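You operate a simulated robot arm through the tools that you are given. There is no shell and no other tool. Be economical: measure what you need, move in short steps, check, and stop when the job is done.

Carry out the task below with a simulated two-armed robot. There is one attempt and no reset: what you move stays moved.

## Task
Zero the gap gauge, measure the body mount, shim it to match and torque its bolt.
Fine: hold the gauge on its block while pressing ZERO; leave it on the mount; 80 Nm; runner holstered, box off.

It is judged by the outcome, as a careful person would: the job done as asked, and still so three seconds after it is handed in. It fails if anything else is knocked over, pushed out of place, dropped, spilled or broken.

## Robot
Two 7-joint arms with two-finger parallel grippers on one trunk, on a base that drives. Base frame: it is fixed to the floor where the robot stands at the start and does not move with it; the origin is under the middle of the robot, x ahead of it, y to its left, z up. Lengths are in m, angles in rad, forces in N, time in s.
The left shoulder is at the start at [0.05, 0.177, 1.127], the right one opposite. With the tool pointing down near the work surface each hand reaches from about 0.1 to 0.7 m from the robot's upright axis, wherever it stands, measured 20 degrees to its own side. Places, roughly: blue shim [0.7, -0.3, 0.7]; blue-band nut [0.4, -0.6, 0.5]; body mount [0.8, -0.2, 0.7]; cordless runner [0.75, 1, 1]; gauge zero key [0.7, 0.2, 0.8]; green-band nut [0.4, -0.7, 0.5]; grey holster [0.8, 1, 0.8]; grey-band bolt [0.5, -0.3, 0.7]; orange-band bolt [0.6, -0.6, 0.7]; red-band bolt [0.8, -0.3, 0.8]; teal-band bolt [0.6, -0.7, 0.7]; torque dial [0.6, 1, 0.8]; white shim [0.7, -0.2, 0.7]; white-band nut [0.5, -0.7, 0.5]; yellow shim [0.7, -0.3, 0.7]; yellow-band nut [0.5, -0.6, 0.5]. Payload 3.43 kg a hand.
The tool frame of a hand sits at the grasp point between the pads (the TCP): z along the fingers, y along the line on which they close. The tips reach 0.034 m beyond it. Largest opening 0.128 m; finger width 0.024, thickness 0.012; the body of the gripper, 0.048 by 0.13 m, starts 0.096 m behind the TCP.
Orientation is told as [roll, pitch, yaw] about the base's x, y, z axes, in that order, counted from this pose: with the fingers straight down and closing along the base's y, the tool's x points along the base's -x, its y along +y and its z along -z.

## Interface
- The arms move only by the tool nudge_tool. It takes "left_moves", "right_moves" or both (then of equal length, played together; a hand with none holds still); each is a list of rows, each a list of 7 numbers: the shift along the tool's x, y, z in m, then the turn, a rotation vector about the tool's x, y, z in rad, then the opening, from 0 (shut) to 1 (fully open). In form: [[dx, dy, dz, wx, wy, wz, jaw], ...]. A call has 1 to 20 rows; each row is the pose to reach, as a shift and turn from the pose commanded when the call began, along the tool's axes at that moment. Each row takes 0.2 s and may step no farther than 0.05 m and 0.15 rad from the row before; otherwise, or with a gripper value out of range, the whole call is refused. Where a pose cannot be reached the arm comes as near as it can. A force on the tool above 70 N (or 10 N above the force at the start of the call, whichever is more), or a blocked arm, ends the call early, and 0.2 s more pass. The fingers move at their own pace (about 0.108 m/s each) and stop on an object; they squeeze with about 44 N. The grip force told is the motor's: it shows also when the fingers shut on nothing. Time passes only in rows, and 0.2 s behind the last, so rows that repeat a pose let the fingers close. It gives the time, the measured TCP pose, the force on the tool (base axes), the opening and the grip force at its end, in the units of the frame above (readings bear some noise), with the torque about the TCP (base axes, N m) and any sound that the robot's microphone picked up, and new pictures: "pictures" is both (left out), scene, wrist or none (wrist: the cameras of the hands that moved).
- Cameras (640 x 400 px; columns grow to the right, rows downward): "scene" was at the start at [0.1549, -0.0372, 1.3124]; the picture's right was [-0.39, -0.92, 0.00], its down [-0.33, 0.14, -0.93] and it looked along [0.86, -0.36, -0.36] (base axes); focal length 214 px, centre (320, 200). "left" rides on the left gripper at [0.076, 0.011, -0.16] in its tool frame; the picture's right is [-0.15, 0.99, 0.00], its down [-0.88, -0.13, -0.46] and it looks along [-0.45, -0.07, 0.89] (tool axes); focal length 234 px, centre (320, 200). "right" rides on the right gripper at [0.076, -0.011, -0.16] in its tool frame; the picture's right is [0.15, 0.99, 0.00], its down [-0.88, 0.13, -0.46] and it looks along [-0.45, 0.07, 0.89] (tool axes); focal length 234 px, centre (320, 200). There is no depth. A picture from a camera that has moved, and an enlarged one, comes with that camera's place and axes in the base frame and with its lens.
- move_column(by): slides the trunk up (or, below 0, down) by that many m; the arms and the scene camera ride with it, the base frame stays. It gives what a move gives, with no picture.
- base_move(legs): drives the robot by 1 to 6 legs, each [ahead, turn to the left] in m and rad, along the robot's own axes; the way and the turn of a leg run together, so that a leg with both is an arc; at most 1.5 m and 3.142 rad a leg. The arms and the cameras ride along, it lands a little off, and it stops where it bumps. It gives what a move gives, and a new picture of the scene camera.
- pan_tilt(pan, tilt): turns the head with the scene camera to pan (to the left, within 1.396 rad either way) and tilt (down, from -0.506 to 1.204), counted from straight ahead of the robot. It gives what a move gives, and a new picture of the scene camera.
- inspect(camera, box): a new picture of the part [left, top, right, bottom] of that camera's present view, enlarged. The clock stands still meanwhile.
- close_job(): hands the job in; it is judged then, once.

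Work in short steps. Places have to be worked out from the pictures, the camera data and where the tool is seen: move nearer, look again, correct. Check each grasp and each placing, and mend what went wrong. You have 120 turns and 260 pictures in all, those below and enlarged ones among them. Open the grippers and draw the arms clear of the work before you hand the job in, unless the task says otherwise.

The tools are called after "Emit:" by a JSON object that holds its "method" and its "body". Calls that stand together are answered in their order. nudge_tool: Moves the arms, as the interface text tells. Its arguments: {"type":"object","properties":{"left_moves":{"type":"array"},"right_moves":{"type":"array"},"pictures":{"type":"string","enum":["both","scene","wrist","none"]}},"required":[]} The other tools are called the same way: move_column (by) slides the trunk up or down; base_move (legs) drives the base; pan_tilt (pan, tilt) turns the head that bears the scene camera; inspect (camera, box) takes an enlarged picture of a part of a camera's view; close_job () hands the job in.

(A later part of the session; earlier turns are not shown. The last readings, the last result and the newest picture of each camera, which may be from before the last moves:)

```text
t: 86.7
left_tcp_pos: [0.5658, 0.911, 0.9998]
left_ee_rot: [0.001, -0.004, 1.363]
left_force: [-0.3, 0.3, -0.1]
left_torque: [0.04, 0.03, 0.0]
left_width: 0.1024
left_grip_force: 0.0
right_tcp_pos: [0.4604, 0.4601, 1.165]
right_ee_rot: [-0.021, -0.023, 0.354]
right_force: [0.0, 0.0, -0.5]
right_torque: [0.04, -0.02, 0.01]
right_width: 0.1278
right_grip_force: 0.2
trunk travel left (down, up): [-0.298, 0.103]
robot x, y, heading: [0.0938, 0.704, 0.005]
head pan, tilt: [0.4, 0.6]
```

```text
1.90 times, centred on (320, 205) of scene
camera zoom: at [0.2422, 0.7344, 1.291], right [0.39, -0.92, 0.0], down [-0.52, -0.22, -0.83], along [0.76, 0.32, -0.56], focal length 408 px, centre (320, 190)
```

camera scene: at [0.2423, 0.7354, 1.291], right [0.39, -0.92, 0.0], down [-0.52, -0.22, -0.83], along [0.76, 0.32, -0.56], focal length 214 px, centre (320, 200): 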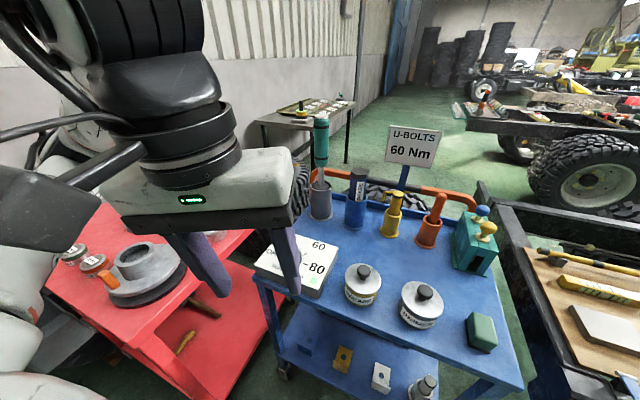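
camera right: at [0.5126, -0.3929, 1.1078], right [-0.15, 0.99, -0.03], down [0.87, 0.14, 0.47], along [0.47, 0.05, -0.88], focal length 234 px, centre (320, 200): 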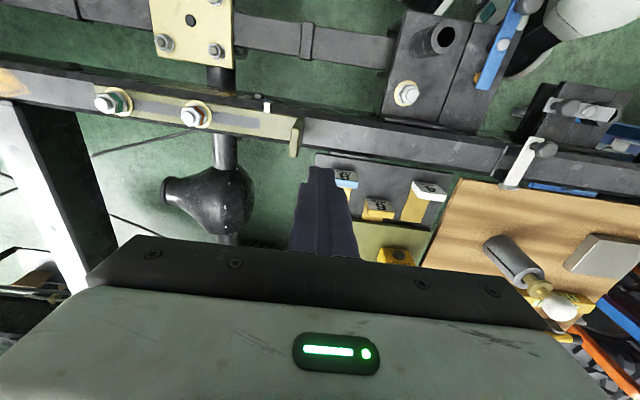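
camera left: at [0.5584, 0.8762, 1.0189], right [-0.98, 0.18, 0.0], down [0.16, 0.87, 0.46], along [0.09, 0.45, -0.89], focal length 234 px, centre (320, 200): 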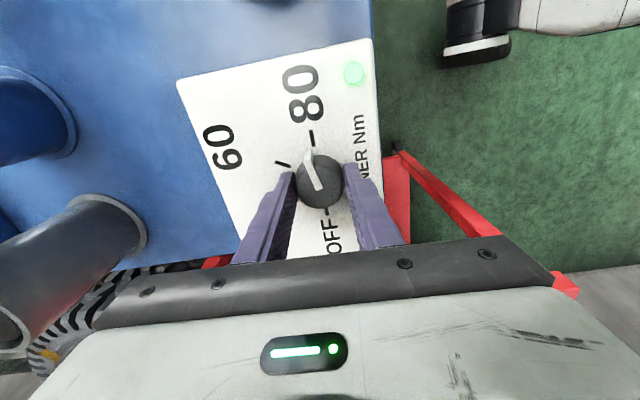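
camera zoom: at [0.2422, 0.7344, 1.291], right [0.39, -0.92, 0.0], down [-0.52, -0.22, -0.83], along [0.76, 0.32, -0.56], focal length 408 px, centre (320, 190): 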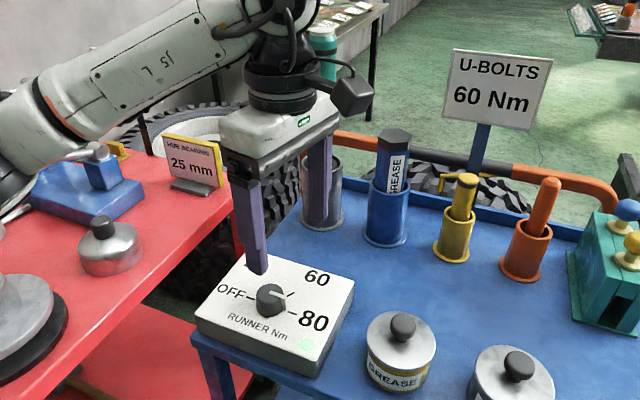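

Dial points to 80, LED green. Runner: vertical in the holster near (0.845,0.99), teal body z≈0.99–1.14. Raise the left hand to z 1.22, yaw 0.8, then drive 0.12 m nearer.

Emit:
{"method": "nudge_tool", "body": {"left_moves": [[0, 0, -0.04, 0, 0, 0.09, 0.8], [0, 0, -0.08, 0, 0, 0.18, 0.8], [0, 0, -0.12, 0, 0, 0.28, 0.8], [0, 0, -0.16, 0, 0, 0.37, 0.8], [0, 0, -0.2, 0, 0, 0.46, 0.8], [0, 0, -0.23, 0, 0, 0.56, 0.8]], "pictures": "none"}}

Emit:
{"method": "base_move", "body": {"legs": [[0.12, 0]]}}

Emit:
{"method": "inspect", "body": {"camera": "left", "box": [0, 0, 640, 400]}}

```text
t: 88.1
left_tcp_pos: [0.5648, 0.9122, 1.2289]
left_ee_rot: [0.002, -0.002, 0.802]
left_force: [0.1, -0.5, 0.3]
left_torque: [-0.01, -0.02, 0.0]
left_width: 0.1025
left_grip_force: 0.0
right_tcp_pos: [0.4609, 0.4607, 1.165]
right_ee_rot: [-0.022, -0.024, 0.353]
right_force: [0.0, 0.7, -0.6]
right_torque: [-0.01, -0.05, 0.0]
right_width: 0.1278
right_grip_force: 0.0
trunk travel left (down, up): [-0.298, 0.103]
robot x, y, heading: [0.0937, 0.6992, 0.004]
head pan, tilt: [0.4, 0.6]
```

```text
t: 89.4
left_tcp_pos: [0.6855, 0.9166, 1.2286]
left_ee_rot: [0.002, -0.002, 0.804]
left_force: [-0.3, 0.0, -0.2]
left_torque: [-0.03, 0.03, 0.02]
left_width: 0.1023
left_grip_force: 0.0
right_tcp_pos: [0.5827, 0.4623, 1.1644]
right_ee_rot: [-0.022, -0.021, 0.356]
right_force: [0.7, 0.1, 0.3]
right_torque: [0.02, 0.01, 0.0]
right_width: 0.1279
right_grip_force: 0.1
trunk travel left (down, up): [-0.298, 0.103]
robot x, y, heading: [0.2118, 0.7024, 0.005]
head pan, tilt: [0.4, 0.6]
camera scene: at [0.3629, 0.7365, 1.2908], right [0.4, -0.92, 0.0], down [-0.52, -0.22, -0.82], along [0.76, 0.33, -0.57], focal length 214 px, centre (320, 200)
```

scene: 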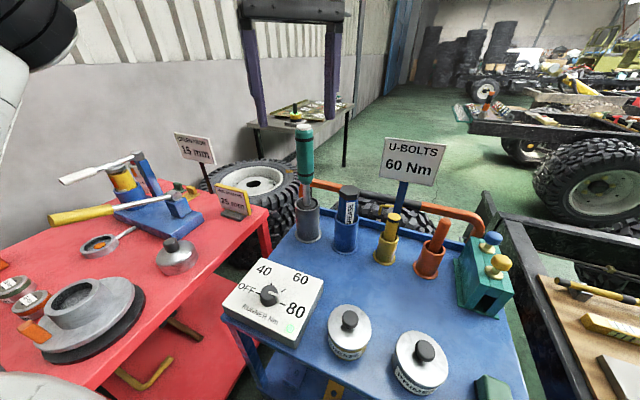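

```text
1.00 times, centred on (320, 200) of left (not enlarged: the box is as wide or as high as the picture)
camera zoom: at [0.6245, 0.8669, 1.3876], right [-0.61, 0.79, 0.0], down [0.7, 0.55, 0.46], along [0.36, 0.28, -0.89], focal length 234 px, centre (320, 200)
```

zoom: 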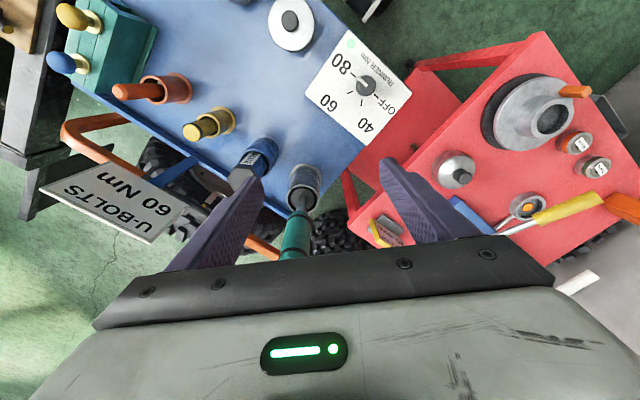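

Zoom the scene on the runner for triangulation.

Emit:
{"method": "inspect", "body": {"camera": "scene", "box": [250, 100, 370, 260]}}

Emit:
{"method": "inspect", "body": {"camera": "left", "box": [220, 140, 400, 270]}}

```text
2.50 times, centred on (310, 180) of scene
camera zoom: at [0.3629, 0.7365, 1.2908], right [0.4, -0.92, 0.0], down [-0.52, -0.22, -0.82], along [0.76, 0.33, -0.57], focal length 536 px, centre (345, 250)
```

zoom: 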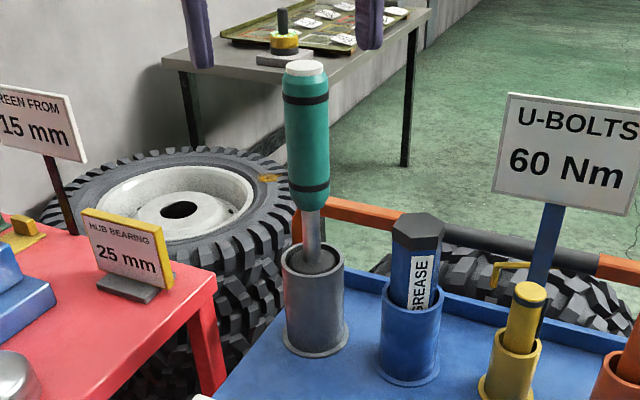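

```text
3.08 times, centred on (310, 205) of left
camera zoom: at [0.6245, 0.8669, 1.3876], right [-0.61, 0.79, 0.0], down [0.7, 0.55, 0.46], along [0.36, 0.28, -0.89], focal length 720 px, centre (351, 185)
```

zoom: 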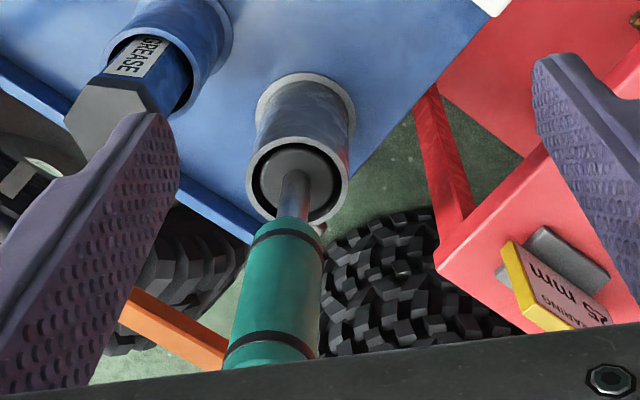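

Runner leans slightly toward me: axis from holster top (0.844,0.988,0.90) to top (0.812,0.972,1.147). Tilt the hand to match and move above it.

Emit:
{"method": "nudge_tool", "body": {"left_moves": [[-0.03, -0.013, 0.0, 0.014, -0.046, 0, 0.8], [-0.06, -0.026, 0.0, 0.028, -0.093, 0, 0.8], [-0.09, -0.039, 0.004, 0.042, -0.139, 0, 0.8], [-0.1158, -0.051, 0.008, 0.042, -0.139, 0, 0.8], [-0.1158, -0.051, 0.008, 0.042, -0.139, 0, 0.8]]}}

Emit:
{"method": "inspect", "body": {"camera": "scene", "box": [230, 20, 370, 250]}}

```text
t: 90.6
left_tcp_pos: [0.8014, 0.963, 1.2213]
left_ee_rot: [-0.04, -0.141, 0.81]
left_force: [-0.8, 0.1, -0.4]
left_torque: [0.0, -0.02, 0.04]
left_width: 0.1023
left_grip_force: 0.1
right_tcp_pos: [0.5815, 0.464, 1.1665]
right_ee_rot: [-0.023, -0.022, 0.357]
right_force: [0.4, 0.2, 0.7]
right_torque: [0.0, -0.01, 0.01]
right_width: 0.1279
right_grip_force: 0.0
trunk travel left (down, up): [-0.298, 0.103]
robot x, y, heading: [0.2136, 0.704, 0.008]
head pan, tilt: [0.4, 0.6]
camera scene: at [0.3617, 0.7371, 1.291], right [0.4, -0.92, 0.0], down [-0.52, -0.22, -0.83], along [0.76, 0.33, -0.56], focal length 214 px, centre (320, 200)
camera left: at [0.7205, 0.9037, 1.3682], right [-0.61, 0.79, -0.02], down [0.64, 0.51, 0.58], along [0.47, 0.34, -0.81], focal length 234 px, centre (320, 200)
```

scene: 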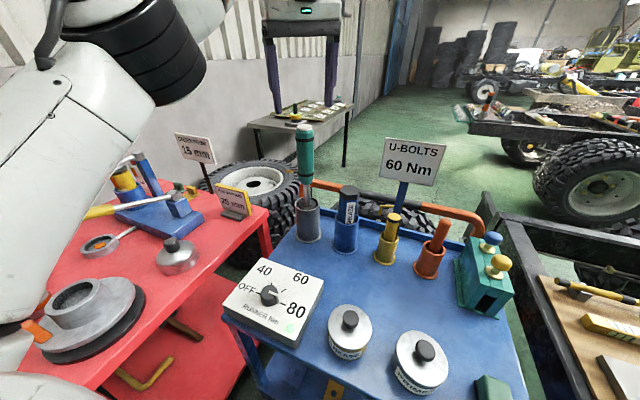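
left: 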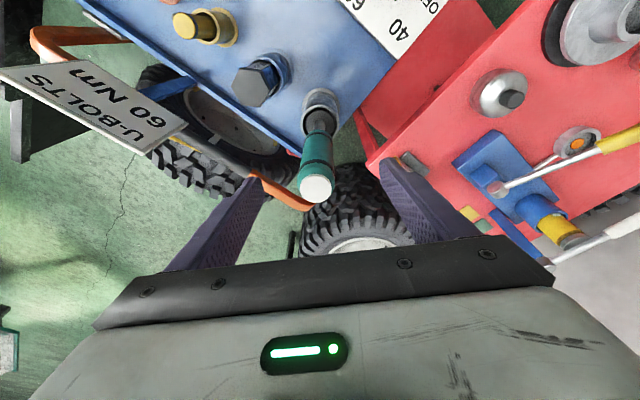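

```text
1.74 times, centred on (300, 135) of scene
camera zoom: at [0.3617, 0.7371, 1.291], right [0.4, -0.92, 0.0], down [-0.52, -0.22, -0.83], along [0.76, 0.33, -0.56], focal length 373 px, centre (355, 313)
```

zoom: 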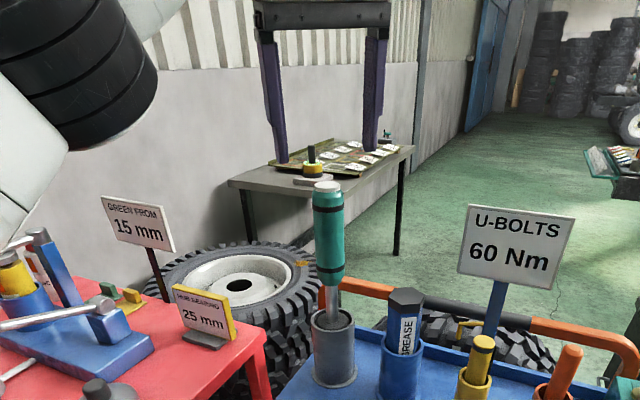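

Better fix from here: runner is essentially vertical at (0.838,0.984), top z 1.144. Undo the tilt and centre above.

Emit:
{"method": "nudge_tool", "body": {"left_moves": [[-0.02, -0.006, 0, -0.02, 0.07, 0, 0.8], [-0.0405, -0.0118, 0, -0.042, 0.139, 0, 0.8], [-0.0405, -0.0118, 0, -0.042, 0.139, 0, 0.8]], "pictures": "wrist"}}

Emit:
{"method": "inspect", "body": {"camera": "left", "box": [230, 120, 410, 250]}}

```text
t: 91.4
left_tcp_pos: [0.7734, 0.9762, 1.1982]
left_ee_rot: [-0.004, 0.001, 0.806]
left_force: [0.1, 0.3, -1.0]
left_torque: [-0.08, 0.0, -0.01]
left_width: 0.1026
left_grip_force: 0.0
left hand out of reach, approached as far as the arm can: row 1, 2, 3
right_tcp_pos: [0.5806, 0.4662, 1.167]
right_ee_rot: [-0.026, -0.022, 0.359]
right_force: [0.1, 1.6, 0.4]
right_torque: [-0.13, -0.06, -0.02]
right_width: 0.128
right_grip_force: 0.0
trunk travel left (down, up): [-0.298, 0.103]
robot x, y, heading: [0.2118, 0.7005, 0.007]
head pan, tilt: [0.4, 0.6]
camera left: at [0.7137, 0.9292, 1.3577], right [-0.61, 0.79, 0.0], down [0.7, 0.55, 0.45], along [0.36, 0.28, -0.89], focal length 234 px, centre (320, 200)
```

left: 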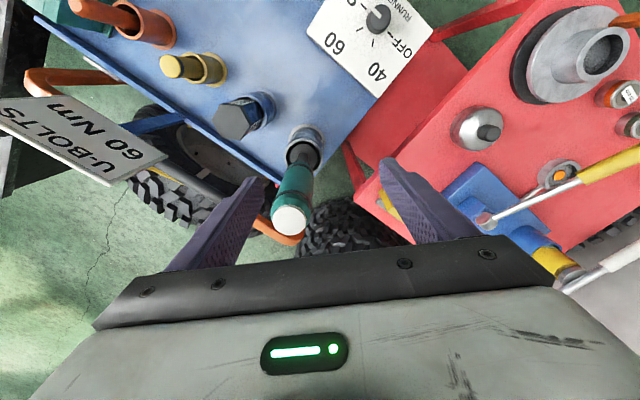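

```text
3.08 times, centred on (320, 185) of left
camera zoom: at [0.7137, 0.9292, 1.3577], right [-0.61, 0.79, 0.0], down [0.7, 0.55, 0.45], along [0.36, 0.28, -0.89], focal length 720 px, centre (320, 246)
```

zoom: 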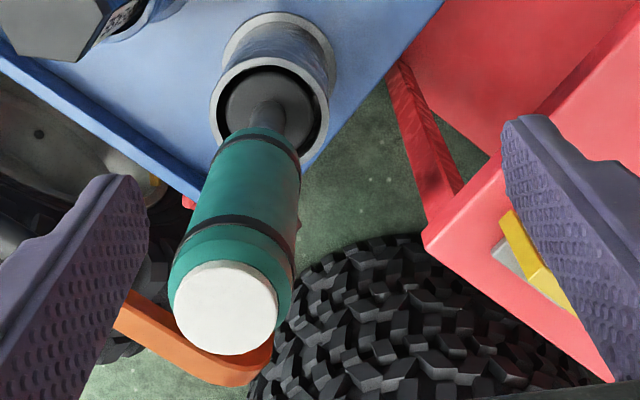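

Reach is limiting at this height. Raise the trunk 0.10 (hand rises clear of the runner) and drive 0.06 nearer.

Emit:
{"method": "move_column", "body": {"by": 0.1}}

Emit:
{"method": "base_move", "body": {"legs": [[0.06, 0]]}}

Emit:
{"method": "inspect", "body": {"camera": "left", "box": [200, 100, 440, 260]}}

```text
t: 92.7
left_tcp_pos: [0.7753, 0.9738, 1.2987]
left_ee_rot: [-0.001, -0.002, 0.806]
left_force: [-1.3, 0.1, 0.3]
left_torque: [-0.01, 0.04, 0.01]
left_width: 0.1023
left_grip_force: 0.0
right_tcp_pos: [0.5817, 0.4624, 1.2648]
right_ee_rot: [-0.022, -0.021, 0.356]
right_force: [-0.7, -0.3, -1.0]
right_torque: [0.05, 0.01, -0.02]
right_width: 0.128
right_grip_force: 0.1
trunk travel left (down, up): [-0.398, 0.003]
robot x, y, heading: [0.2116, 0.703, 0.008]
head pan, tilt: [0.4, 0.6]
```

```text
t: 93.6
left_tcp_pos: [0.7931, 0.9727, 1.2992]
left_ee_rot: [-0.002, -0.001, 0.805]
left_force: [-0.2, -0.5, -0.7]
left_torque: [-0.02, 0.01, 0.0]
left_width: 0.1025
left_grip_force: 0.0
right_tcp_pos: [0.5989, 0.4629, 1.2659]
right_ee_rot: [-0.024, -0.024, 0.355]
right_force: [0.2, 0.3, -0.3]
right_torque: [-0.01, -0.03, -0.01]
right_width: 0.128
right_grip_force: 0.0
trunk travel left (down, up): [-0.398, 0.003]
robot x, y, heading: [0.2307, 0.7021, 0.008]
head pan, tilt: [0.4, 0.6]
stopped in leg 1: the robot was blocked; the commanded pose is now the measured one
camera scene: at [0.3792, 0.7367, 1.3907], right [0.4, -0.92, 0.0], down [-0.52, -0.22, -0.82], along [0.76, 0.33, -0.57], focal length 214 px, centre (320, 200)
```

scene: 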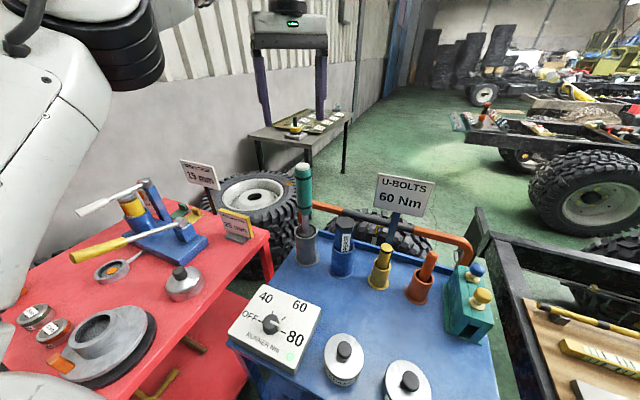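

```text
2.50 times, centred on (320, 180) of left
camera zoom: at [0.7315, 0.925, 1.4585], right [-0.61, 0.79, 0.0], down [0.7, 0.55, 0.46], along [0.36, 0.28, -0.89], focal length 585 px, centre (320, 250)
```

zoom: 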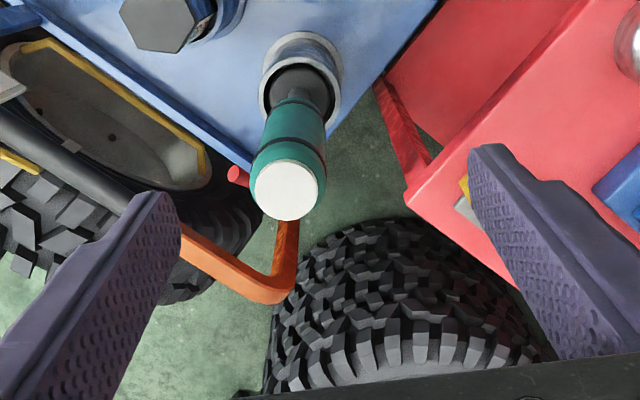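

The base touched the cart at x=0.231 (cart looks unmoved). Runner confirmed at (0.839,0.986). Move over it while lowering to z 1.21.

Emit:
{"method": "nudge_tool", "body": {"left_moves": [[-0.014, -0.008, 0.02, 0, 0, 0, 0.8], [-0.028, -0.016, 0.04, 0, 0, 0, 0.8], [-0.0413, -0.0241, 0.065, 0, 0, 0, 0.8], [-0.0413, -0.0241, 0.09, 0, 0, 0, 0.8], [-0.0413, -0.0241, 0.09, 0, 0, 0, 0.8]], "pictures": "wrist"}}

```text
t: 94.8
left_tcp_pos: [0.8366, 0.9866, 1.2106]
left_ee_rot: [-0.003, -0.002, 0.805]
left_force: [-0.1, 0.5, 0.8]
left_torque: [-0.02, 0.03, 0.0]
left_width: 0.1024
left_grip_force: 0.0
right_tcp_pos: [0.5984, 0.4625, 1.2639]
right_ee_rot: [-0.022, -0.024, 0.356]
right_force: [-0.4, -0.6, 0.5]
right_torque: [0.05, 0.04, -0.01]
right_width: 0.1281
right_grip_force: 0.0
trunk travel left (down, up): [-0.398, 0.003]
robot x, y, heading: [0.2248, 0.6999, 0.01]
head pan, tilt: [0.4, 0.6]
camera left: at [0.7769, 0.938, 1.3694], right [-0.61, 0.79, 0.0], down [0.7, 0.55, 0.46], along [0.36, 0.28, -0.89], focal length 234 px, centre (320, 200)
```

left: 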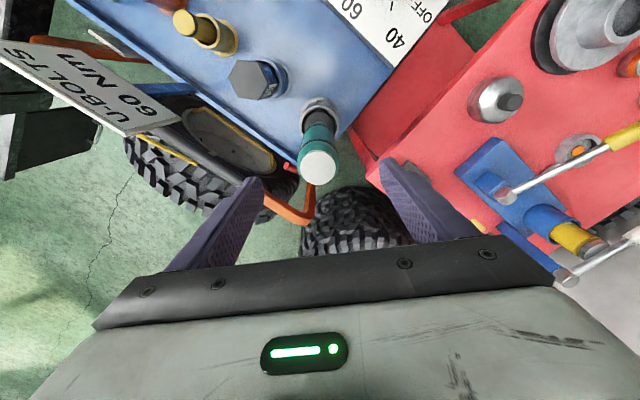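

Centred. Lower 0.133 to TCP z≈1.078 around the runner body.

Emit:
{"method": "nudge_tool", "body": {"left_moves": [[-0.002, -0.003, 0.035, 0, 0, 0, 0.8], [-0.002, -0.003, 0.07, 0, 0, 0, 0.8], [-0.002, -0.003, 0.105, 0, 0, 0, 0.8], [-0.002, -0.003, 0.133, 0, 0, 0, 0.8], [-0.002, -0.003, 0.133, 0, 0, 0, 0.8]], "pictures": "wrist"}}

Emit:
{"method": "inspect", "body": {"camera": "scene", "box": [230, 80, 390, 290]}}

```text
t: 96.0
left_tcp_pos: [0.8394, 0.9866, 1.0752]
left_ee_rot: [-0.003, -0.004, 0.805]
left_force: [0.4, 0.6, 0.4]
left_torque: [-0.01, 0.02, -0.04]
left_width: 0.1025
left_grip_force: 0.0
right_tcp_pos: [0.5971, 0.4627, 1.2661]
right_ee_rot: [-0.023, -0.021, 0.356]
right_force: [-0.1, 0.3, 0.4]
right_torque: [-0.03, 0.04, 0.01]
right_width: 0.128
right_grip_force: 0.0
trunk travel left (down, up): [-0.398, 0.003]
robot x, y, heading: [0.2273, 0.6999, 0.006]
head pan, tilt: [0.4, 0.6]
camera left: at [0.78, 0.9383, 1.235], right [-0.61, 0.79, 0.0], down [0.7, 0.55, 0.46], along [0.36, 0.28, -0.89], focal length 234 px, centre (320, 200)
```

left: 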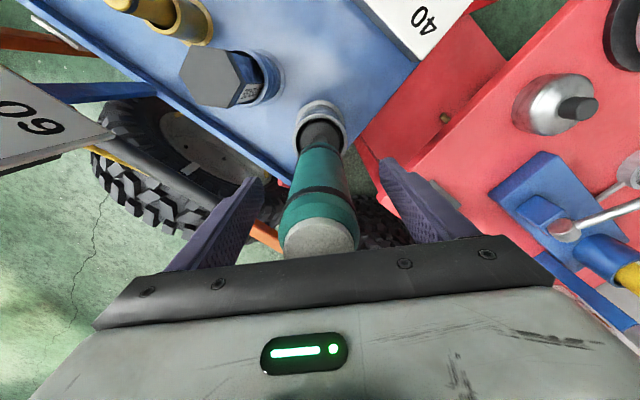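

```text
1.90 times, centred on (310, 185) of scene
camera zoom: at [0.378, 0.7366, 1.391], right [0.4, -0.92, 0.0], down [-0.52, -0.22, -0.83], along [0.76, 0.33, -0.56], focal length 408 px, centre (339, 229)
```

zoom: 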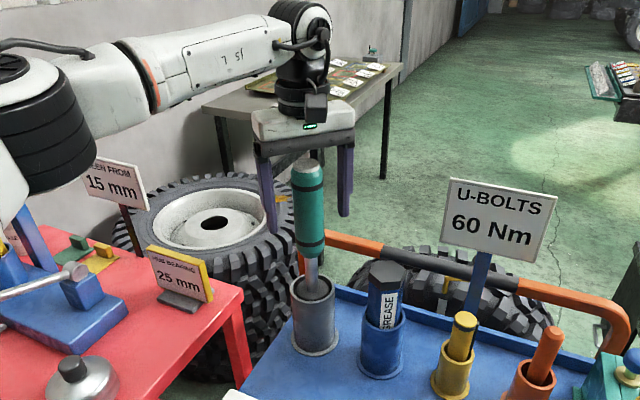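

The runner seems ~8–10 mm toward me of the pad centre; shift back 8 mm and close.

Emit:
{"method": "nudge_tool", "body": {"left_moves": [[0.004, 0, 0, 0, 0, 0, 0.8], [0.008, 0, 0, 0, 0, 0, 0.6], [0.008, 0, 0, 0, 0, 0, 0.4], [0.008, 0, 0, 0, 0, 0, 0.25], [0.008, 0, 0, 0, 0, 0, 0.25], [0.008, 0, 0, 0, 0, 0, 0.25]], "pictures": "wrist"}}

Emit:
{"method": "inspect", "body": {"camera": "scene", "box": [230, 80, 390, 290]}}

```text
t: 97.4
left_tcp_pos: [0.8353, 0.9803, 1.0768]
left_ee_rot: [-0.002, -0.004, 0.806]
left_force: [0.4, -1.0, 0.7]
left_torque: [0.11, 0.17, -0.03]
left_width: 0.0444
left_grip_force: 43.7
right_tcp_pos: [0.5982, 0.4634, 1.2666]
right_ee_rot: [-0.024, -0.022, 0.356]
right_force: [-0.7, -0.9, -0.3]
right_torque: [-0.03, -0.03, -0.01]
right_width: 0.1282
right_grip_force: 0.1
trunk travel left (down, up): [-0.398, 0.003]
robot x, y, heading: [0.2278, 0.703, 0.011]
head pan, tilt: [0.4, 0.6]
camera left: at [0.7746, 0.9322, 1.2358], right [-0.61, 0.79, 0.0], down [0.7, 0.55, 0.46], along [0.36, 0.28, -0.89], focal length 234 px, centre (320, 200)
```

left: 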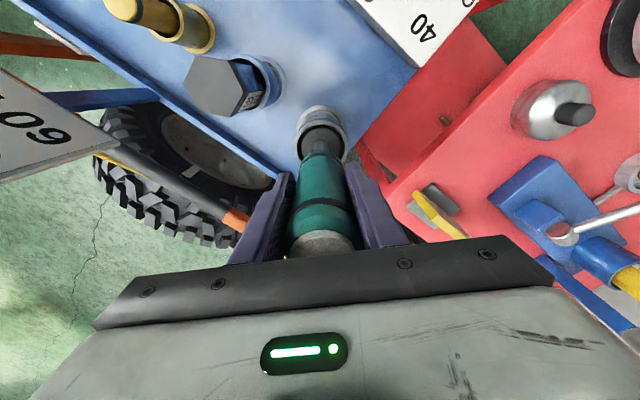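

```text
1.90 times, centred on (310, 185) of scene
camera zoom: at [0.3781, 0.7366, 1.391], right [0.4, -0.92, 0.0], down [-0.52, -0.22, -0.83], along [0.76, 0.33, -0.56], focal length 408 px, centre (339, 229)
```

zoom: 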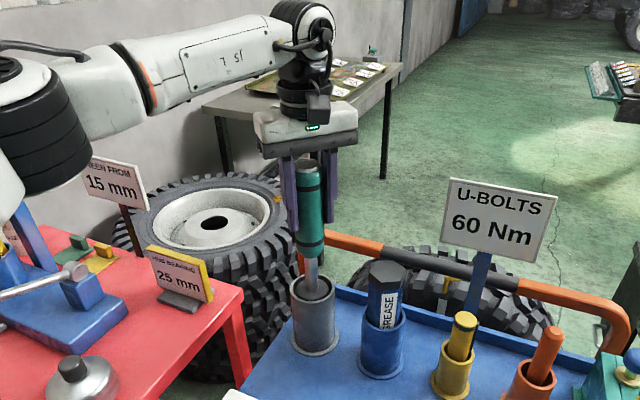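

Runner gripped (0.044 m) at TCP (0.835,0.980,1.077) — remember for return. Lift straight up 0.15.

Emit:
{"method": "nudge_tool", "body": {"left_moves": [[0, 0, -0.02, 0, 0, 0, 0.2], [0, 0, -0.05, 0, 0, 0, 0.2], [0, 0, -0.08, 0, 0, 0, 0.2], [0, 0, -0.11, 0, 0, 0, 0.2], [0, 0, -0.135, 0, 0, 0, 0.2], [0, 0, -0.155, 0, 0, 0, 0.2]]}}

Emit:
{"method": "inspect", "body": {"camera": "scene", "box": [230, 40, 390, 270]}}

```text
t: 98.8
left_tcp_pos: [0.8354, 0.9805, 1.233]
left_ee_rot: [-0.003, -0.002, 0.805]
left_force: [1.2, 0.5, -8.4]
left_torque: [-0.07, 0.05, -0.01]
left_width: 0.0443
left_grip_force: 44.0
right_tcp_pos: [0.5989, 0.4624, 1.2655]
right_ee_rot: [-0.022, -0.023, 0.354]
right_force: [0.2, 0.7, 0.1]
right_torque: [0.03, 0.02, -0.05]
right_width: 0.128
right_grip_force: 0.1
trunk travel left (down, up): [-0.398, 0.003]
robot x, y, heading: [0.2265, 0.7047, 0.009]
head pan, tilt: [0.4, 0.6]
camera scene: at [0.3788, 0.7363, 1.3909], right [0.4, -0.92, 0.0], down [-0.52, -0.22, -0.82], along [0.76, 0.33, -0.57], focal length 214 px, centre (320, 200)
camera left: at [0.7744, 0.9322, 1.3919], right [-0.61, 0.79, 0.0], down [0.7, 0.54, 0.46], along [0.36, 0.28, -0.89], focal length 234 px, centre (320, 200)
```

scene: 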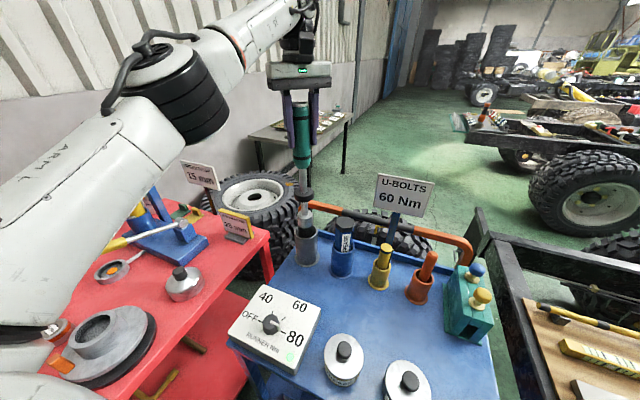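
left: 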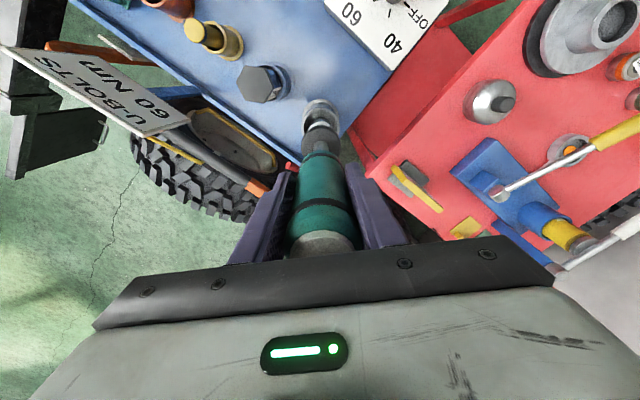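

```text
1.74 times, centred on (310, 155) of scene
camera zoom: at [0.3788, 0.7363, 1.3909], right [0.4, -0.92, 0.0], down [-0.52, -0.22, -0.82], along [0.76, 0.33, -0.57], focal length 373 px, centre (337, 278)
```

zoom: 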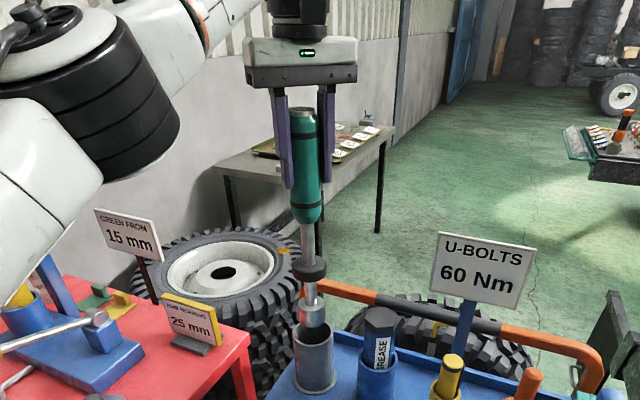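

Runner hangs vertical, socket tip ≈0.307 below TCP and clear of the holster. Lift a little more, then back away from the cart, turn and drive to the mount side.

Emit:
{"method": "nudge_tool", "body": {"left_moves": [[0, 0, -0.02, 0, 0, 0, 0.2], [0, 0, -0.04, 0, 0, 0, 0.2], [0, 0, -0.04, 0, 0, 0, 0.2]], "pictures": "none"}}

Emit:
{"method": "base_move", "body": {"legs": [[-0.38, 0], [0, -1.14]]}}

```text
t: 99.6
left_tcp_pos: [0.8238, 0.9796, 1.2613]
left_ee_rot: [-0.002, -0.001, 0.807]
left_force: [-0.2, 0.3, -8.7]
left_torque: [-0.05, 0.06, -0.03]
left_width: 0.0443
left_grip_force: 44.0
left hand out of reach, approached as far as the arm can: row 1, 2, 3
right_tcp_pos: [0.5988, 0.4639, 1.2659]
right_ee_rot: [-0.022, -0.023, 0.356]
right_force: [0.4, 0.3, 1.5]
right_torque: [0.01, 0.05, 0.02]
right_width: 0.1281
right_grip_force: 0.1
trunk travel left (down, up): [-0.398, 0.003]
robot x, y, heading: [0.2261, 0.7035, 0.007]
head pan, tilt: [0.4, 0.6]
```

```text
t: 104.9
left_tcp_pos: [0.3393, 0.264, 1.2605]
left_ee_rot: [-0.002, -0.001, -0.354]
left_force: [-0.5, 0.2, -8.6]
left_torque: [0.03, 0.06, 0.0]
left_width: 0.0443
left_grip_force: 44.1
right_tcp_pos: [-0.226, 0.2655, 1.2647]
right_ee_rot: [-0.022, -0.024, -0.801]
right_force: [-0.1, -0.4, -0.6]
right_torque: [-0.02, -0.02, 0.0]
right_width: 0.128
right_grip_force: 0.1
trunk travel left (down, up): [-0.398, 0.003]
robot x, y, heading: [-0.1572, 0.7024, -1.148]
head pan, tilt: [0.4, 0.6]
camera scene: at [-0.0628, 0.5745, 1.3908], right [-0.68, -0.73, 0.0], down [-0.41, 0.39, -0.82], along [0.6, -0.56, -0.57], focal length 214 px, centre (320, 200)
```

scene: 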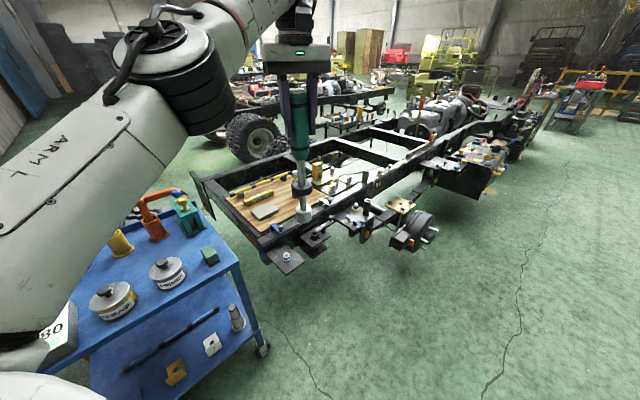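

Path is clear. Drive 0.86 m and turn back +0.44 so the hand ends near the red bolt.

Emit:
{"method": "base_move", "body": {"legs": [[0.87, 0], [0, 0.42]]}}

Emit:
{"method": "pan_tilt", "body": {"pan": 0.3, "tilt": 0.7}}

Emit:
{"method": "inspect", "body": {"camera": "left", "box": [0, 0, 640, 400]}}

```text
t: 109.0
left_tcp_pos: [0.661, -0.4845, 1.2578]
left_ee_rot: [0.0, 0.0, -0.361]
left_force: [1.1, -0.1, -7.9]
left_torque: [0.02, 0.09, -0.01]
left_width: 0.0443
left_grip_force: 44.3
right_tcp_pos: [0.0959, -0.4809, 1.265]
right_ee_rot: [-0.022, -0.021, -0.811]
right_force: [-0.3, 1.0, 1.2]
right_torque: [0.01, -0.01, 0.0]
right_width: 0.1283
right_grip_force: 0.1
trunk travel left (down, up): [-0.398, 0.003]
robot x, y, heading: [0.1732, -0.0484, -1.159]
head pan, tilt: [0.4, 0.6]
stopped in leg 1: the robot was blocked; the commanded pose is now the measured one
camera scene: at [0.262, -0.1708, 1.3914], right [-0.69, -0.73, 0.0], down [-0.41, 0.39, -0.83], along [0.6, -0.57, -0.56], focal length 214 px, centre (320, 200)
```

scene: 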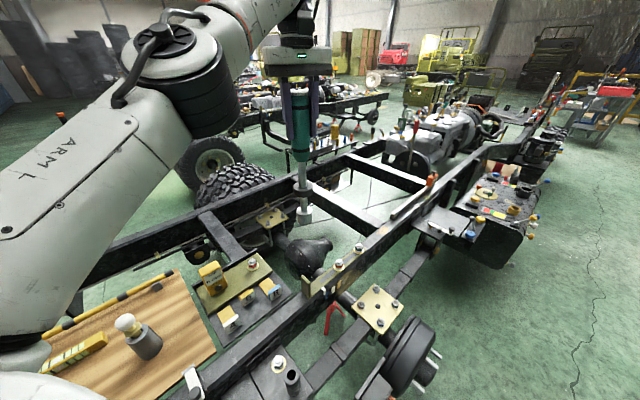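

```text
t: 109.7
left_tcp_pos: [0.6582, -0.4843, 1.2597]
left_ee_rot: [-0.002, -0.003, -0.361]
left_force: [1.0, 0.5, -8.7]
left_torque: [0.03, 0.11, 0.0]
left_width: 0.0445
left_grip_force: 44.3
right_tcp_pos: [0.0959, -0.4795, 1.2645]
right_ee_rot: [-0.022, -0.024, -0.81]
right_force: [-0.3, 0.5, 0.0]
right_torque: [0.0, -0.01, 0.0]
right_width: 0.1279
right_grip_force: 0.0
trunk travel left (down, up): [-0.398, 0.003]
robot x, y, heading: [0.1752, -0.0464, -1.156]
head pan, tilt: [0.3, 0.7]
camera scene: at [0.2532, -0.1731, 1.3827], right [-0.75, -0.66, 0.0], down [-0.42, 0.48, -0.77], along [0.5, -0.58, -0.64], focal length 214 px, centre (320, 200)
```

scene: 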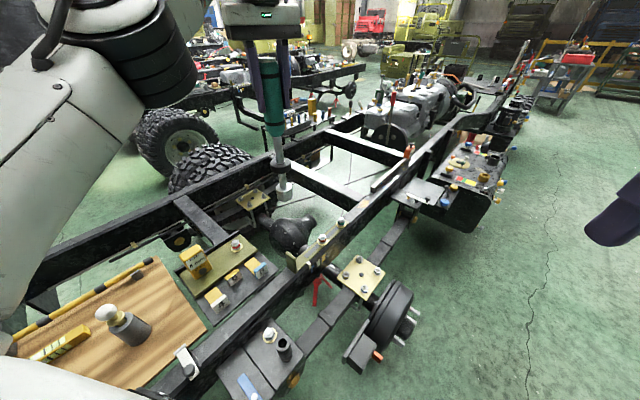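

```text
1.00 times, centred on (320, 200) of left (not enlarged: the box is as wide or as high as the picture)
camera zoom: at [0.5925, -0.4467, 1.4191], right [0.49, 0.87, 0.0], down [0.78, -0.43, 0.46], along [0.4, -0.22, -0.89], focal length 234 px, centre (320, 200)
```

zoom: 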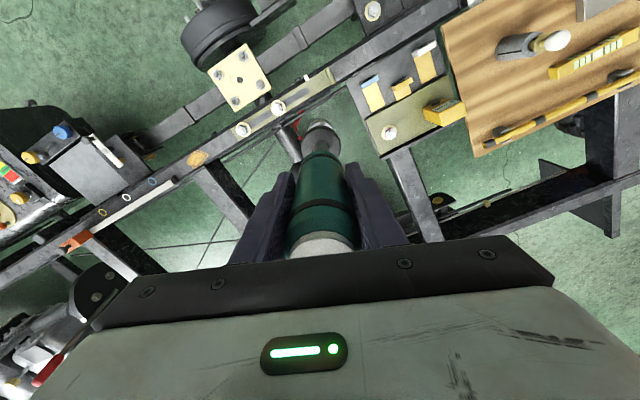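

The base bumped at (0.175,−0.047). Back off 5 cm, turn to heading ≈−0.56, then look before going ahead.

Emit:
{"method": "base_move", "body": {"legs": [[-0.06, 0], [0, 0.6]]}}

Emit:
{"method": "inspect", "body": {"camera": "right", "box": [0, 0, 640, 400]}}

```text
t: 112.3
left_tcp_pos: [0.7987, -0.0822, 1.2582]
left_ee_rot: [0.001, 0.001, 0.232]
left_force: [0.3, 0.5, -8.1]
left_torque: [-0.04, 0.1, 0.01]
left_width: 0.0443
left_grip_force: 44.5
right_tcp_pos: [0.3307, -0.3931, 1.2639]
right_ee_rot: [-0.023, -0.019, -0.215]
right_force: [-0.5, -0.1, 0.1]
right_torque: [0.01, 0.0, 0.01]
right_width: 0.1276
right_grip_force: 0.0
trunk travel left (down, up): [-0.398, 0.003]
robot x, y, heading: [0.1481, 0.0105, -0.561]
head pan, tilt: [0.3, 0.7]
camera scene: at [0.2888, -0.0524, 1.3822], right [-0.26, -0.97, 0.0], down [-0.62, 0.17, -0.76], along [0.74, -0.2, -0.64], focal length 214 px, centre (320, 200)
```

scene: 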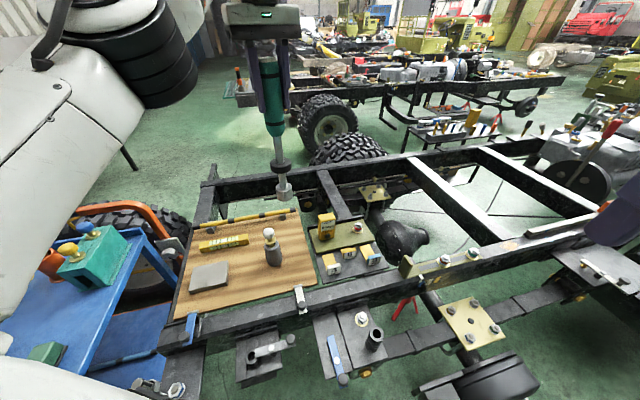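

```text
1.00 times, centred on (320, 200) of right (not enlarged: the box is as wide or as high as the picture)
camera zoom: at [0.2514, -0.3844, 1.4233], right [0.07, 1.0, -0.02], down [0.88, -0.05, 0.47], along [0.47, -0.05, -0.88], focal length 234 px, centre (320, 200)
```

zoom: 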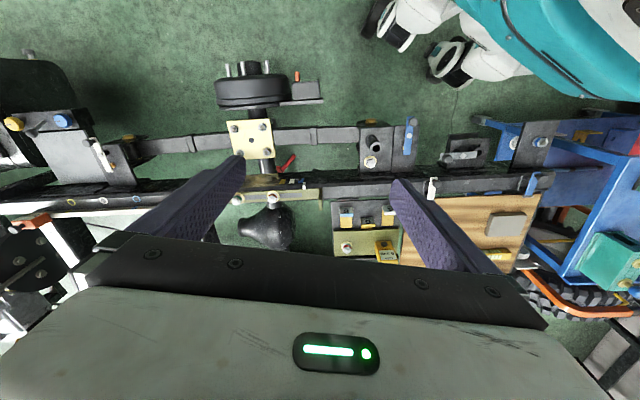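

Nothing displaced. Drive ahead 0.12.

Emit:
{"method": "base_move", "body": {"legs": [[0.12, 0]]}}

```text
t: 113.6
left_tcp_pos: [0.8818, -0.1334, 1.2549]
left_ee_rot: [0.006, 0.005, 0.242]
left_force: [0.0, -0.1, -7.6]
left_torque: [-0.01, 0.1, 0.01]
left_width: 0.0444
left_grip_force: 43.4
right_tcp_pos: [0.4176, -0.4506, 1.264]
right_ee_rot: [-0.021, -0.015, -0.209]
right_force: [-0.3, 0.3, 0.1]
right_torque: [0.03, 0.02, -0.01]
right_width: 0.1281
right_grip_force: 0.0
trunk travel left (down, up): [-0.398, 0.003]
robot x, y, heading: [0.2323, -0.0506, -0.553]
head pan, tilt: [0.3, 0.7]
stopped in leg 1: the robot was blocked; the commanded pose is now the measured one
camera scene: at [0.3726, -0.109, 1.3825], right [-0.25, -0.97, 0.0], down [-0.62, 0.16, -0.77], along [0.74, -0.19, -0.64], focal length 214 px, centre (320, 200)
```

scene: 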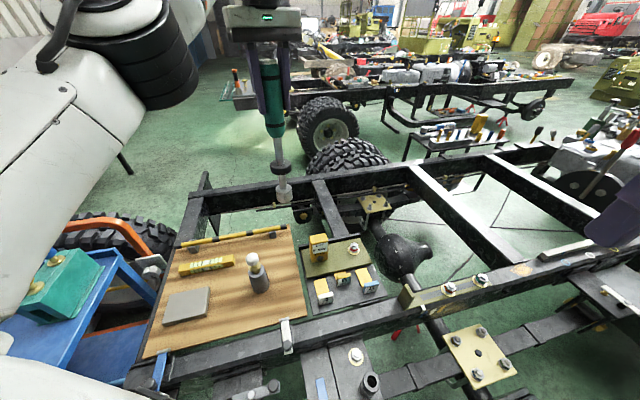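

Blocked at (0.232,−0.051). Back off 2 cm and turn right 0.3, which brings the bolt into the left arm's comfortable zone.

Emit:
{"method": "base_move", "body": {"legs": [[-0.02, 0], [0, -0.28]]}}

Emit:
{"method": "inspect", "body": {"camera": "left", "box": [0, 0, 640, 400]}}

```text
t: 115.5
left_tcp_pos: [0.8117, -0.3092, 1.2536]
left_ee_rot: [-0.013, 0.022, -0.066]
left_force: [0.1, -0.1, -8.3]
left_torque: [-0.01, 0.08, 0.0]
left_width: 0.0442
left_grip_force: 44.4
right_tcp_pos: [0.2848, -0.4751, 1.2625]
right_ee_rot: [-0.022, -0.015, -0.487]
right_force: [-0.5, -0.1, 0.3]
right_torque: [0.02, 0.01, 0.06]
right_width: 0.128
right_grip_force: 0.1
trunk travel left (down, up): [-0.398, 0.003]
robot x, y, heading: [0.2166, -0.0365, -0.833]
head pan, tilt: [0.3, 0.7]
stopped in leg 2: the robot was blocked; the commanded pose is now the measured one
camera scene: at [0.3366, -0.1359, 1.3822], right [-0.51, -0.86, 0.0], down [-0.56, 0.33, -0.76], along [0.66, -0.39, -0.65], focal length 214 px, centre (320, 200)
```

scene: 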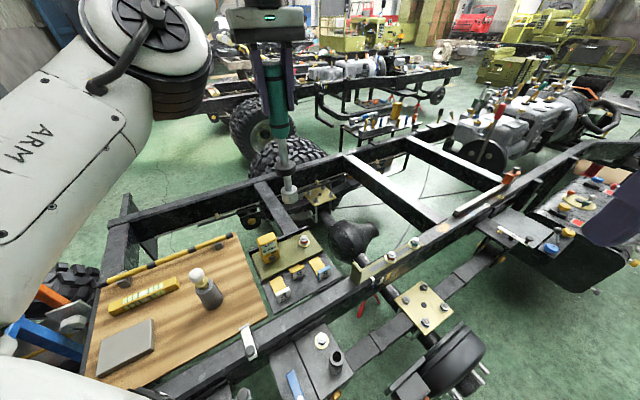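

```text
1.00 times, centred on (320, 200) of left (not enlarged: the box is as wide or as high as the picture)
camera zoom: at [0.7418, -0.2917, 1.4142], right [0.21, 0.98, -0.02], down [0.88, -0.18, 0.44], along [0.42, -0.11, -0.9], focal length 234 px, centre (320, 200)
```

zoom: 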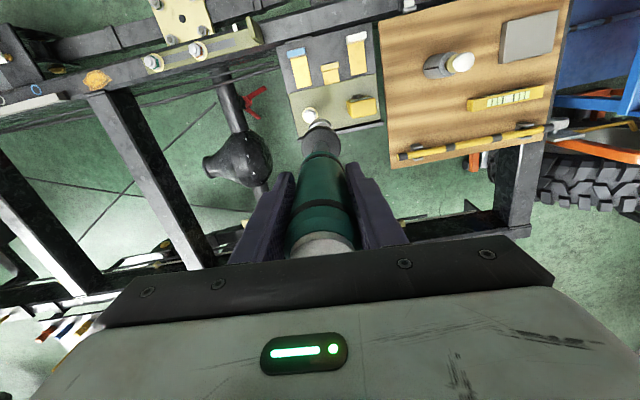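

Hand is now near the bolt. Zoom in both cameras on the bolt.

Emit:
{"method": "inspect", "body": {"camera": "left", "box": [250, 60, 400, 180]}}

Emit:
{"method": "inspect", "body": {"camera": "scene", "box": [230, 160, 350, 300]}}

```text
3.33 times, centred on (325, 120) of left
camera zoom: at [0.7418, -0.2917, 1.4142], right [0.21, 0.98, -0.02], down [0.88, -0.18, 0.44], along [0.42, -0.11, -0.9], focal length 781 px, centre (303, 467)
```

zoom: 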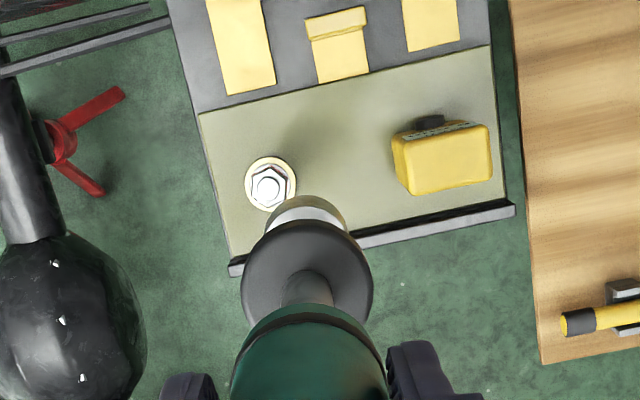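

```text
2.86 times, centred on (290, 230) of scene
camera zoom: at [0.3366, -0.1359, 1.3822], right [-0.51, -0.86, 0.0], down [-0.56, 0.33, -0.76], along [0.66, -0.39, -0.65], focal length 613 px, centre (406, 114)
```

zoom: 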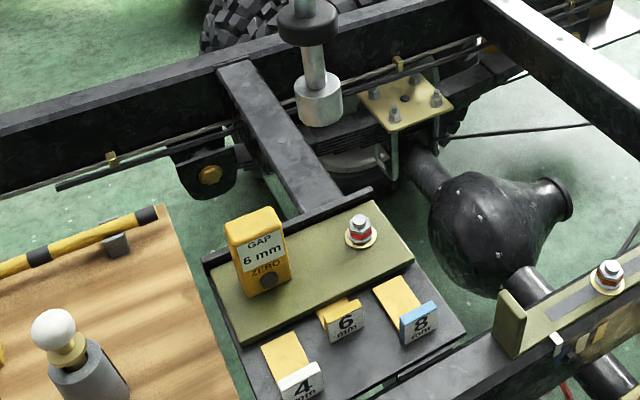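

Bolt ≈(0.801,−0.346), head around z 0.75–0.79. Level the hand and lower so the socket is just above the bolt (tip z≈0.83), then compare.

Emit:
{"method": "nudge_tool", "body": {"left_moves": [[0.002, -0.012, 0.0, -0.013, -0.022, 0, 0.2], [0.004, -0.024, 0.02, -0.013, -0.022, 0, 0.2], [0.0058, -0.036, 0.05, -0.013, -0.022, 0, 0.2], [0.0058, -0.036, 0.085, -0.013, -0.022, 0, 0.2], [0.0058, -0.036, 0.11, -0.013, -0.022, 0, 0.2], [0.0058, -0.036, 0.11, -0.013, -0.022, 0, 0.2]], "pictures": "none"}}

Emit:
{"method": "inspect", "body": {"camera": "left", "box": [230, 60, 410, 210]}}

Emit:
{"method": "inspect", "body": {"camera": "scene", "box": [240, 150, 340, 260]}}

```text
t: 116.9
left_tcp_pos: [0.8017, -0.3475, 1.1462]
left_ee_rot: [-0.003, 0.0, -0.064]
left_force: [0.1, 0.2, -8.9]
left_torque: [-0.01, 0.11, -0.03]
left_width: 0.0445
left_grip_force: 43.8
left hand out of reach, approached as far as the arm can: row 1
right_tcp_pos: [0.2851, -0.4759, 1.2637]
right_ee_rot: [-0.024, -0.017, -0.485]
right_force: [-0.3, 0.0, 0.7]
right_torque: [-0.02, 0.01, -0.02]
right_width: 0.1281
right_grip_force: 0.0
trunk travel left (down, up): [-0.398, 0.003]
robot x, y, heading: [0.2173, -0.0374, -0.835]
head pan, tilt: [0.3, 0.7]
```

```text
2.67 times, centred on (320, 135) of left
camera zoom: at [0.7263, -0.3319, 1.3049], right [0.21, 0.98, 0.0], down [0.87, -0.19, 0.46], along [0.45, -0.1, -0.89], focal length 624 px, centre (320, 373)
```

zoom: 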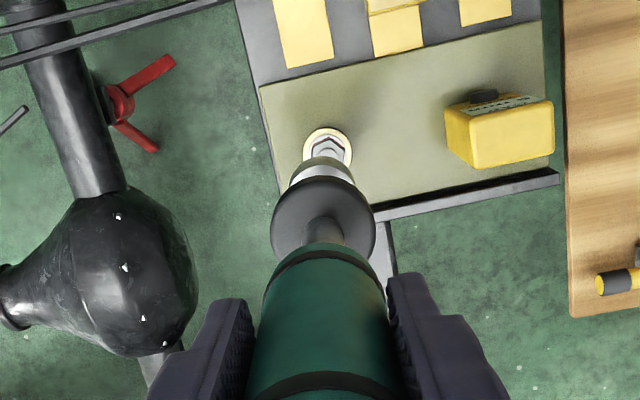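

```text
3.64 times, centred on (290, 205) of scene
camera zoom: at [0.3362, -0.1358, 1.3823], right [-0.51, -0.86, 0.0], down [-0.55, 0.33, -0.76], along [0.66, -0.39, -0.64], focal length 780 px, centre (429, 182)
```

zoom: 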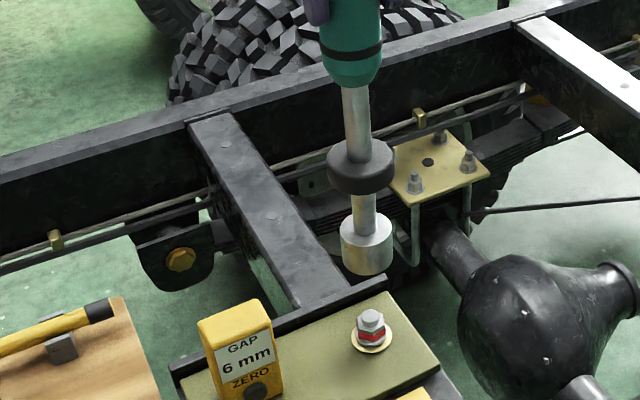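

Nearly aligned. Zoom further to measure the offset between socket and bolt.

Emit:
{"method": "inspect", "body": {"camera": "left", "box": [290, 90, 350, 150]}}

Emit:
{"method": "inspect", "body": {"camera": "scene", "box": [275, 195, 325, 255]}}

```text
6.67 times, centred on (320, 120) of left
camera zoom: at [0.7263, -0.3319, 1.3049], right [0.21, 0.98, 0.0], down [0.87, -0.19, 0.46], along [0.45, -0.1, -0.89], focal length 1561 px, centre (320, 733)
```

zoom: 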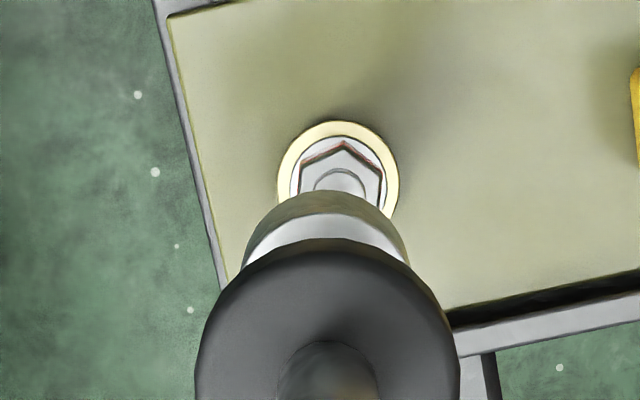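

```text
6.67 times, centred on (300, 225) of scene
camera zoom: at [0.3362, -0.1358, 1.3823], right [-0.51, -0.86, 0.0], down [-0.55, 0.33, -0.76], along [0.66, -0.39, -0.64], focal length 1430 px, centre (453, 33)
```

zoom: 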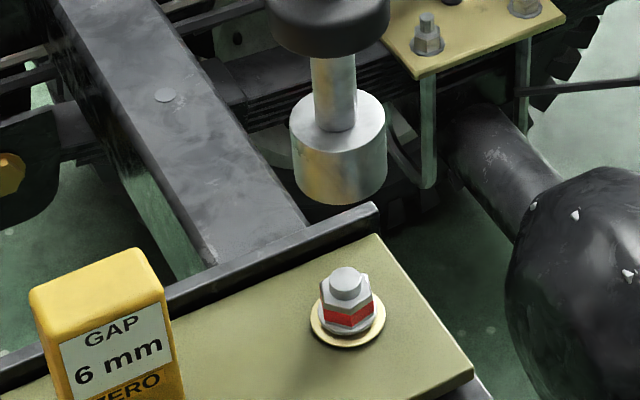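

Bolt offset relative to the socket is about (−2,+3) mm; bolt top z≈0.79. Correct and lower 5 cm, then re-look.

Emit:
{"method": "nudge_tool", "body": {"left_moves": [[0.002, 0.003, 0.02, 0, 0, 0, 0.2], [0.002, 0.003, 0.04, 0, 0, 0, 0.2], [0.002, 0.003, 0.05, 0, 0, 0, 0.2], [0.002, 0.003, 0.05, 0, 0, 0, 0.2]], "pictures": "none"}}

Emit:
{"method": "inspect", "body": {"camera": "left", "box": [290, 90, 350, 150]}}

Emit:
{"method": "inspect", "body": {"camera": "scene", "box": [275, 195, 325, 255]}}

```text
t: 117.9
left_tcp_pos: [0.8009, -0.343, 1.095]
left_ee_rot: [-0.004, 0.0, -0.064]
left_force: [-0.4, -1.1, -7.7]
left_torque: [0.02, 0.1, 0.01]
left_width: 0.0443
left_grip_force: 44.0
right_tcp_pos: [0.2852, -0.4749, 1.263]
right_ee_rot: [-0.023, -0.016, -0.488]
right_force: [-0.1, 0.0, -0.3]
right_torque: [0.03, 0.02, -0.02]
right_width: 0.1278
right_grip_force: 0.0
trunk travel left (down, up): [-0.398, 0.003]
robot x, y, heading: [0.2184, -0.0419, -0.838]
head pan, tilt: [0.3, 0.7]
```

```text
6.67 times, centred on (320, 120) of left
camera zoom: at [0.7248, -0.3281, 1.255], right [0.21, 0.98, 0.0], down [0.87, -0.19, 0.46], along [0.45, -0.1, -0.89], focal length 1561 px, centre (320, 733)
```

zoom: 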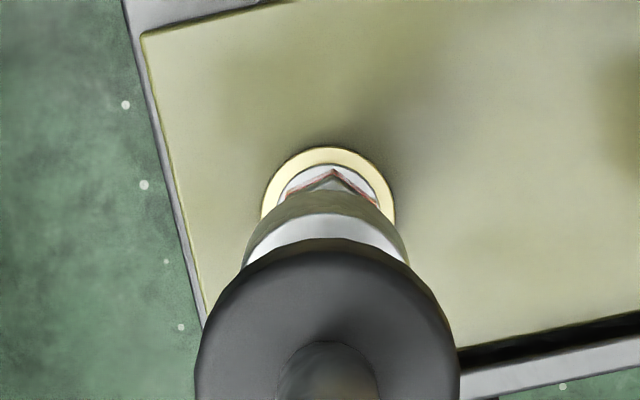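

```text
6.67 times, centred on (300, 225) of scene
camera zoom: at [0.3362, -0.1361, 1.3822], right [-0.51, -0.86, 0.0], down [-0.55, 0.33, -0.76], along [0.66, -0.39, -0.64], focal length 1430 px, centre (453, 33)
```

zoom: 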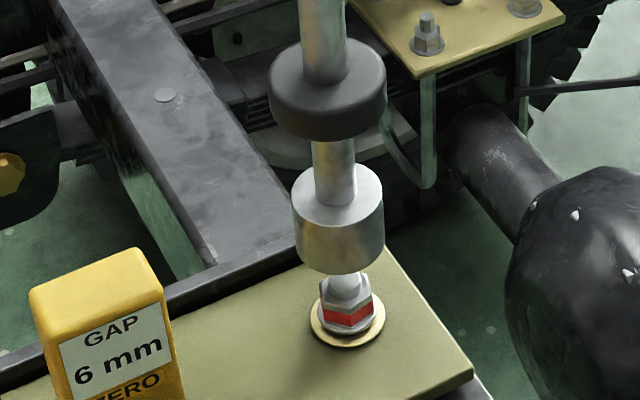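

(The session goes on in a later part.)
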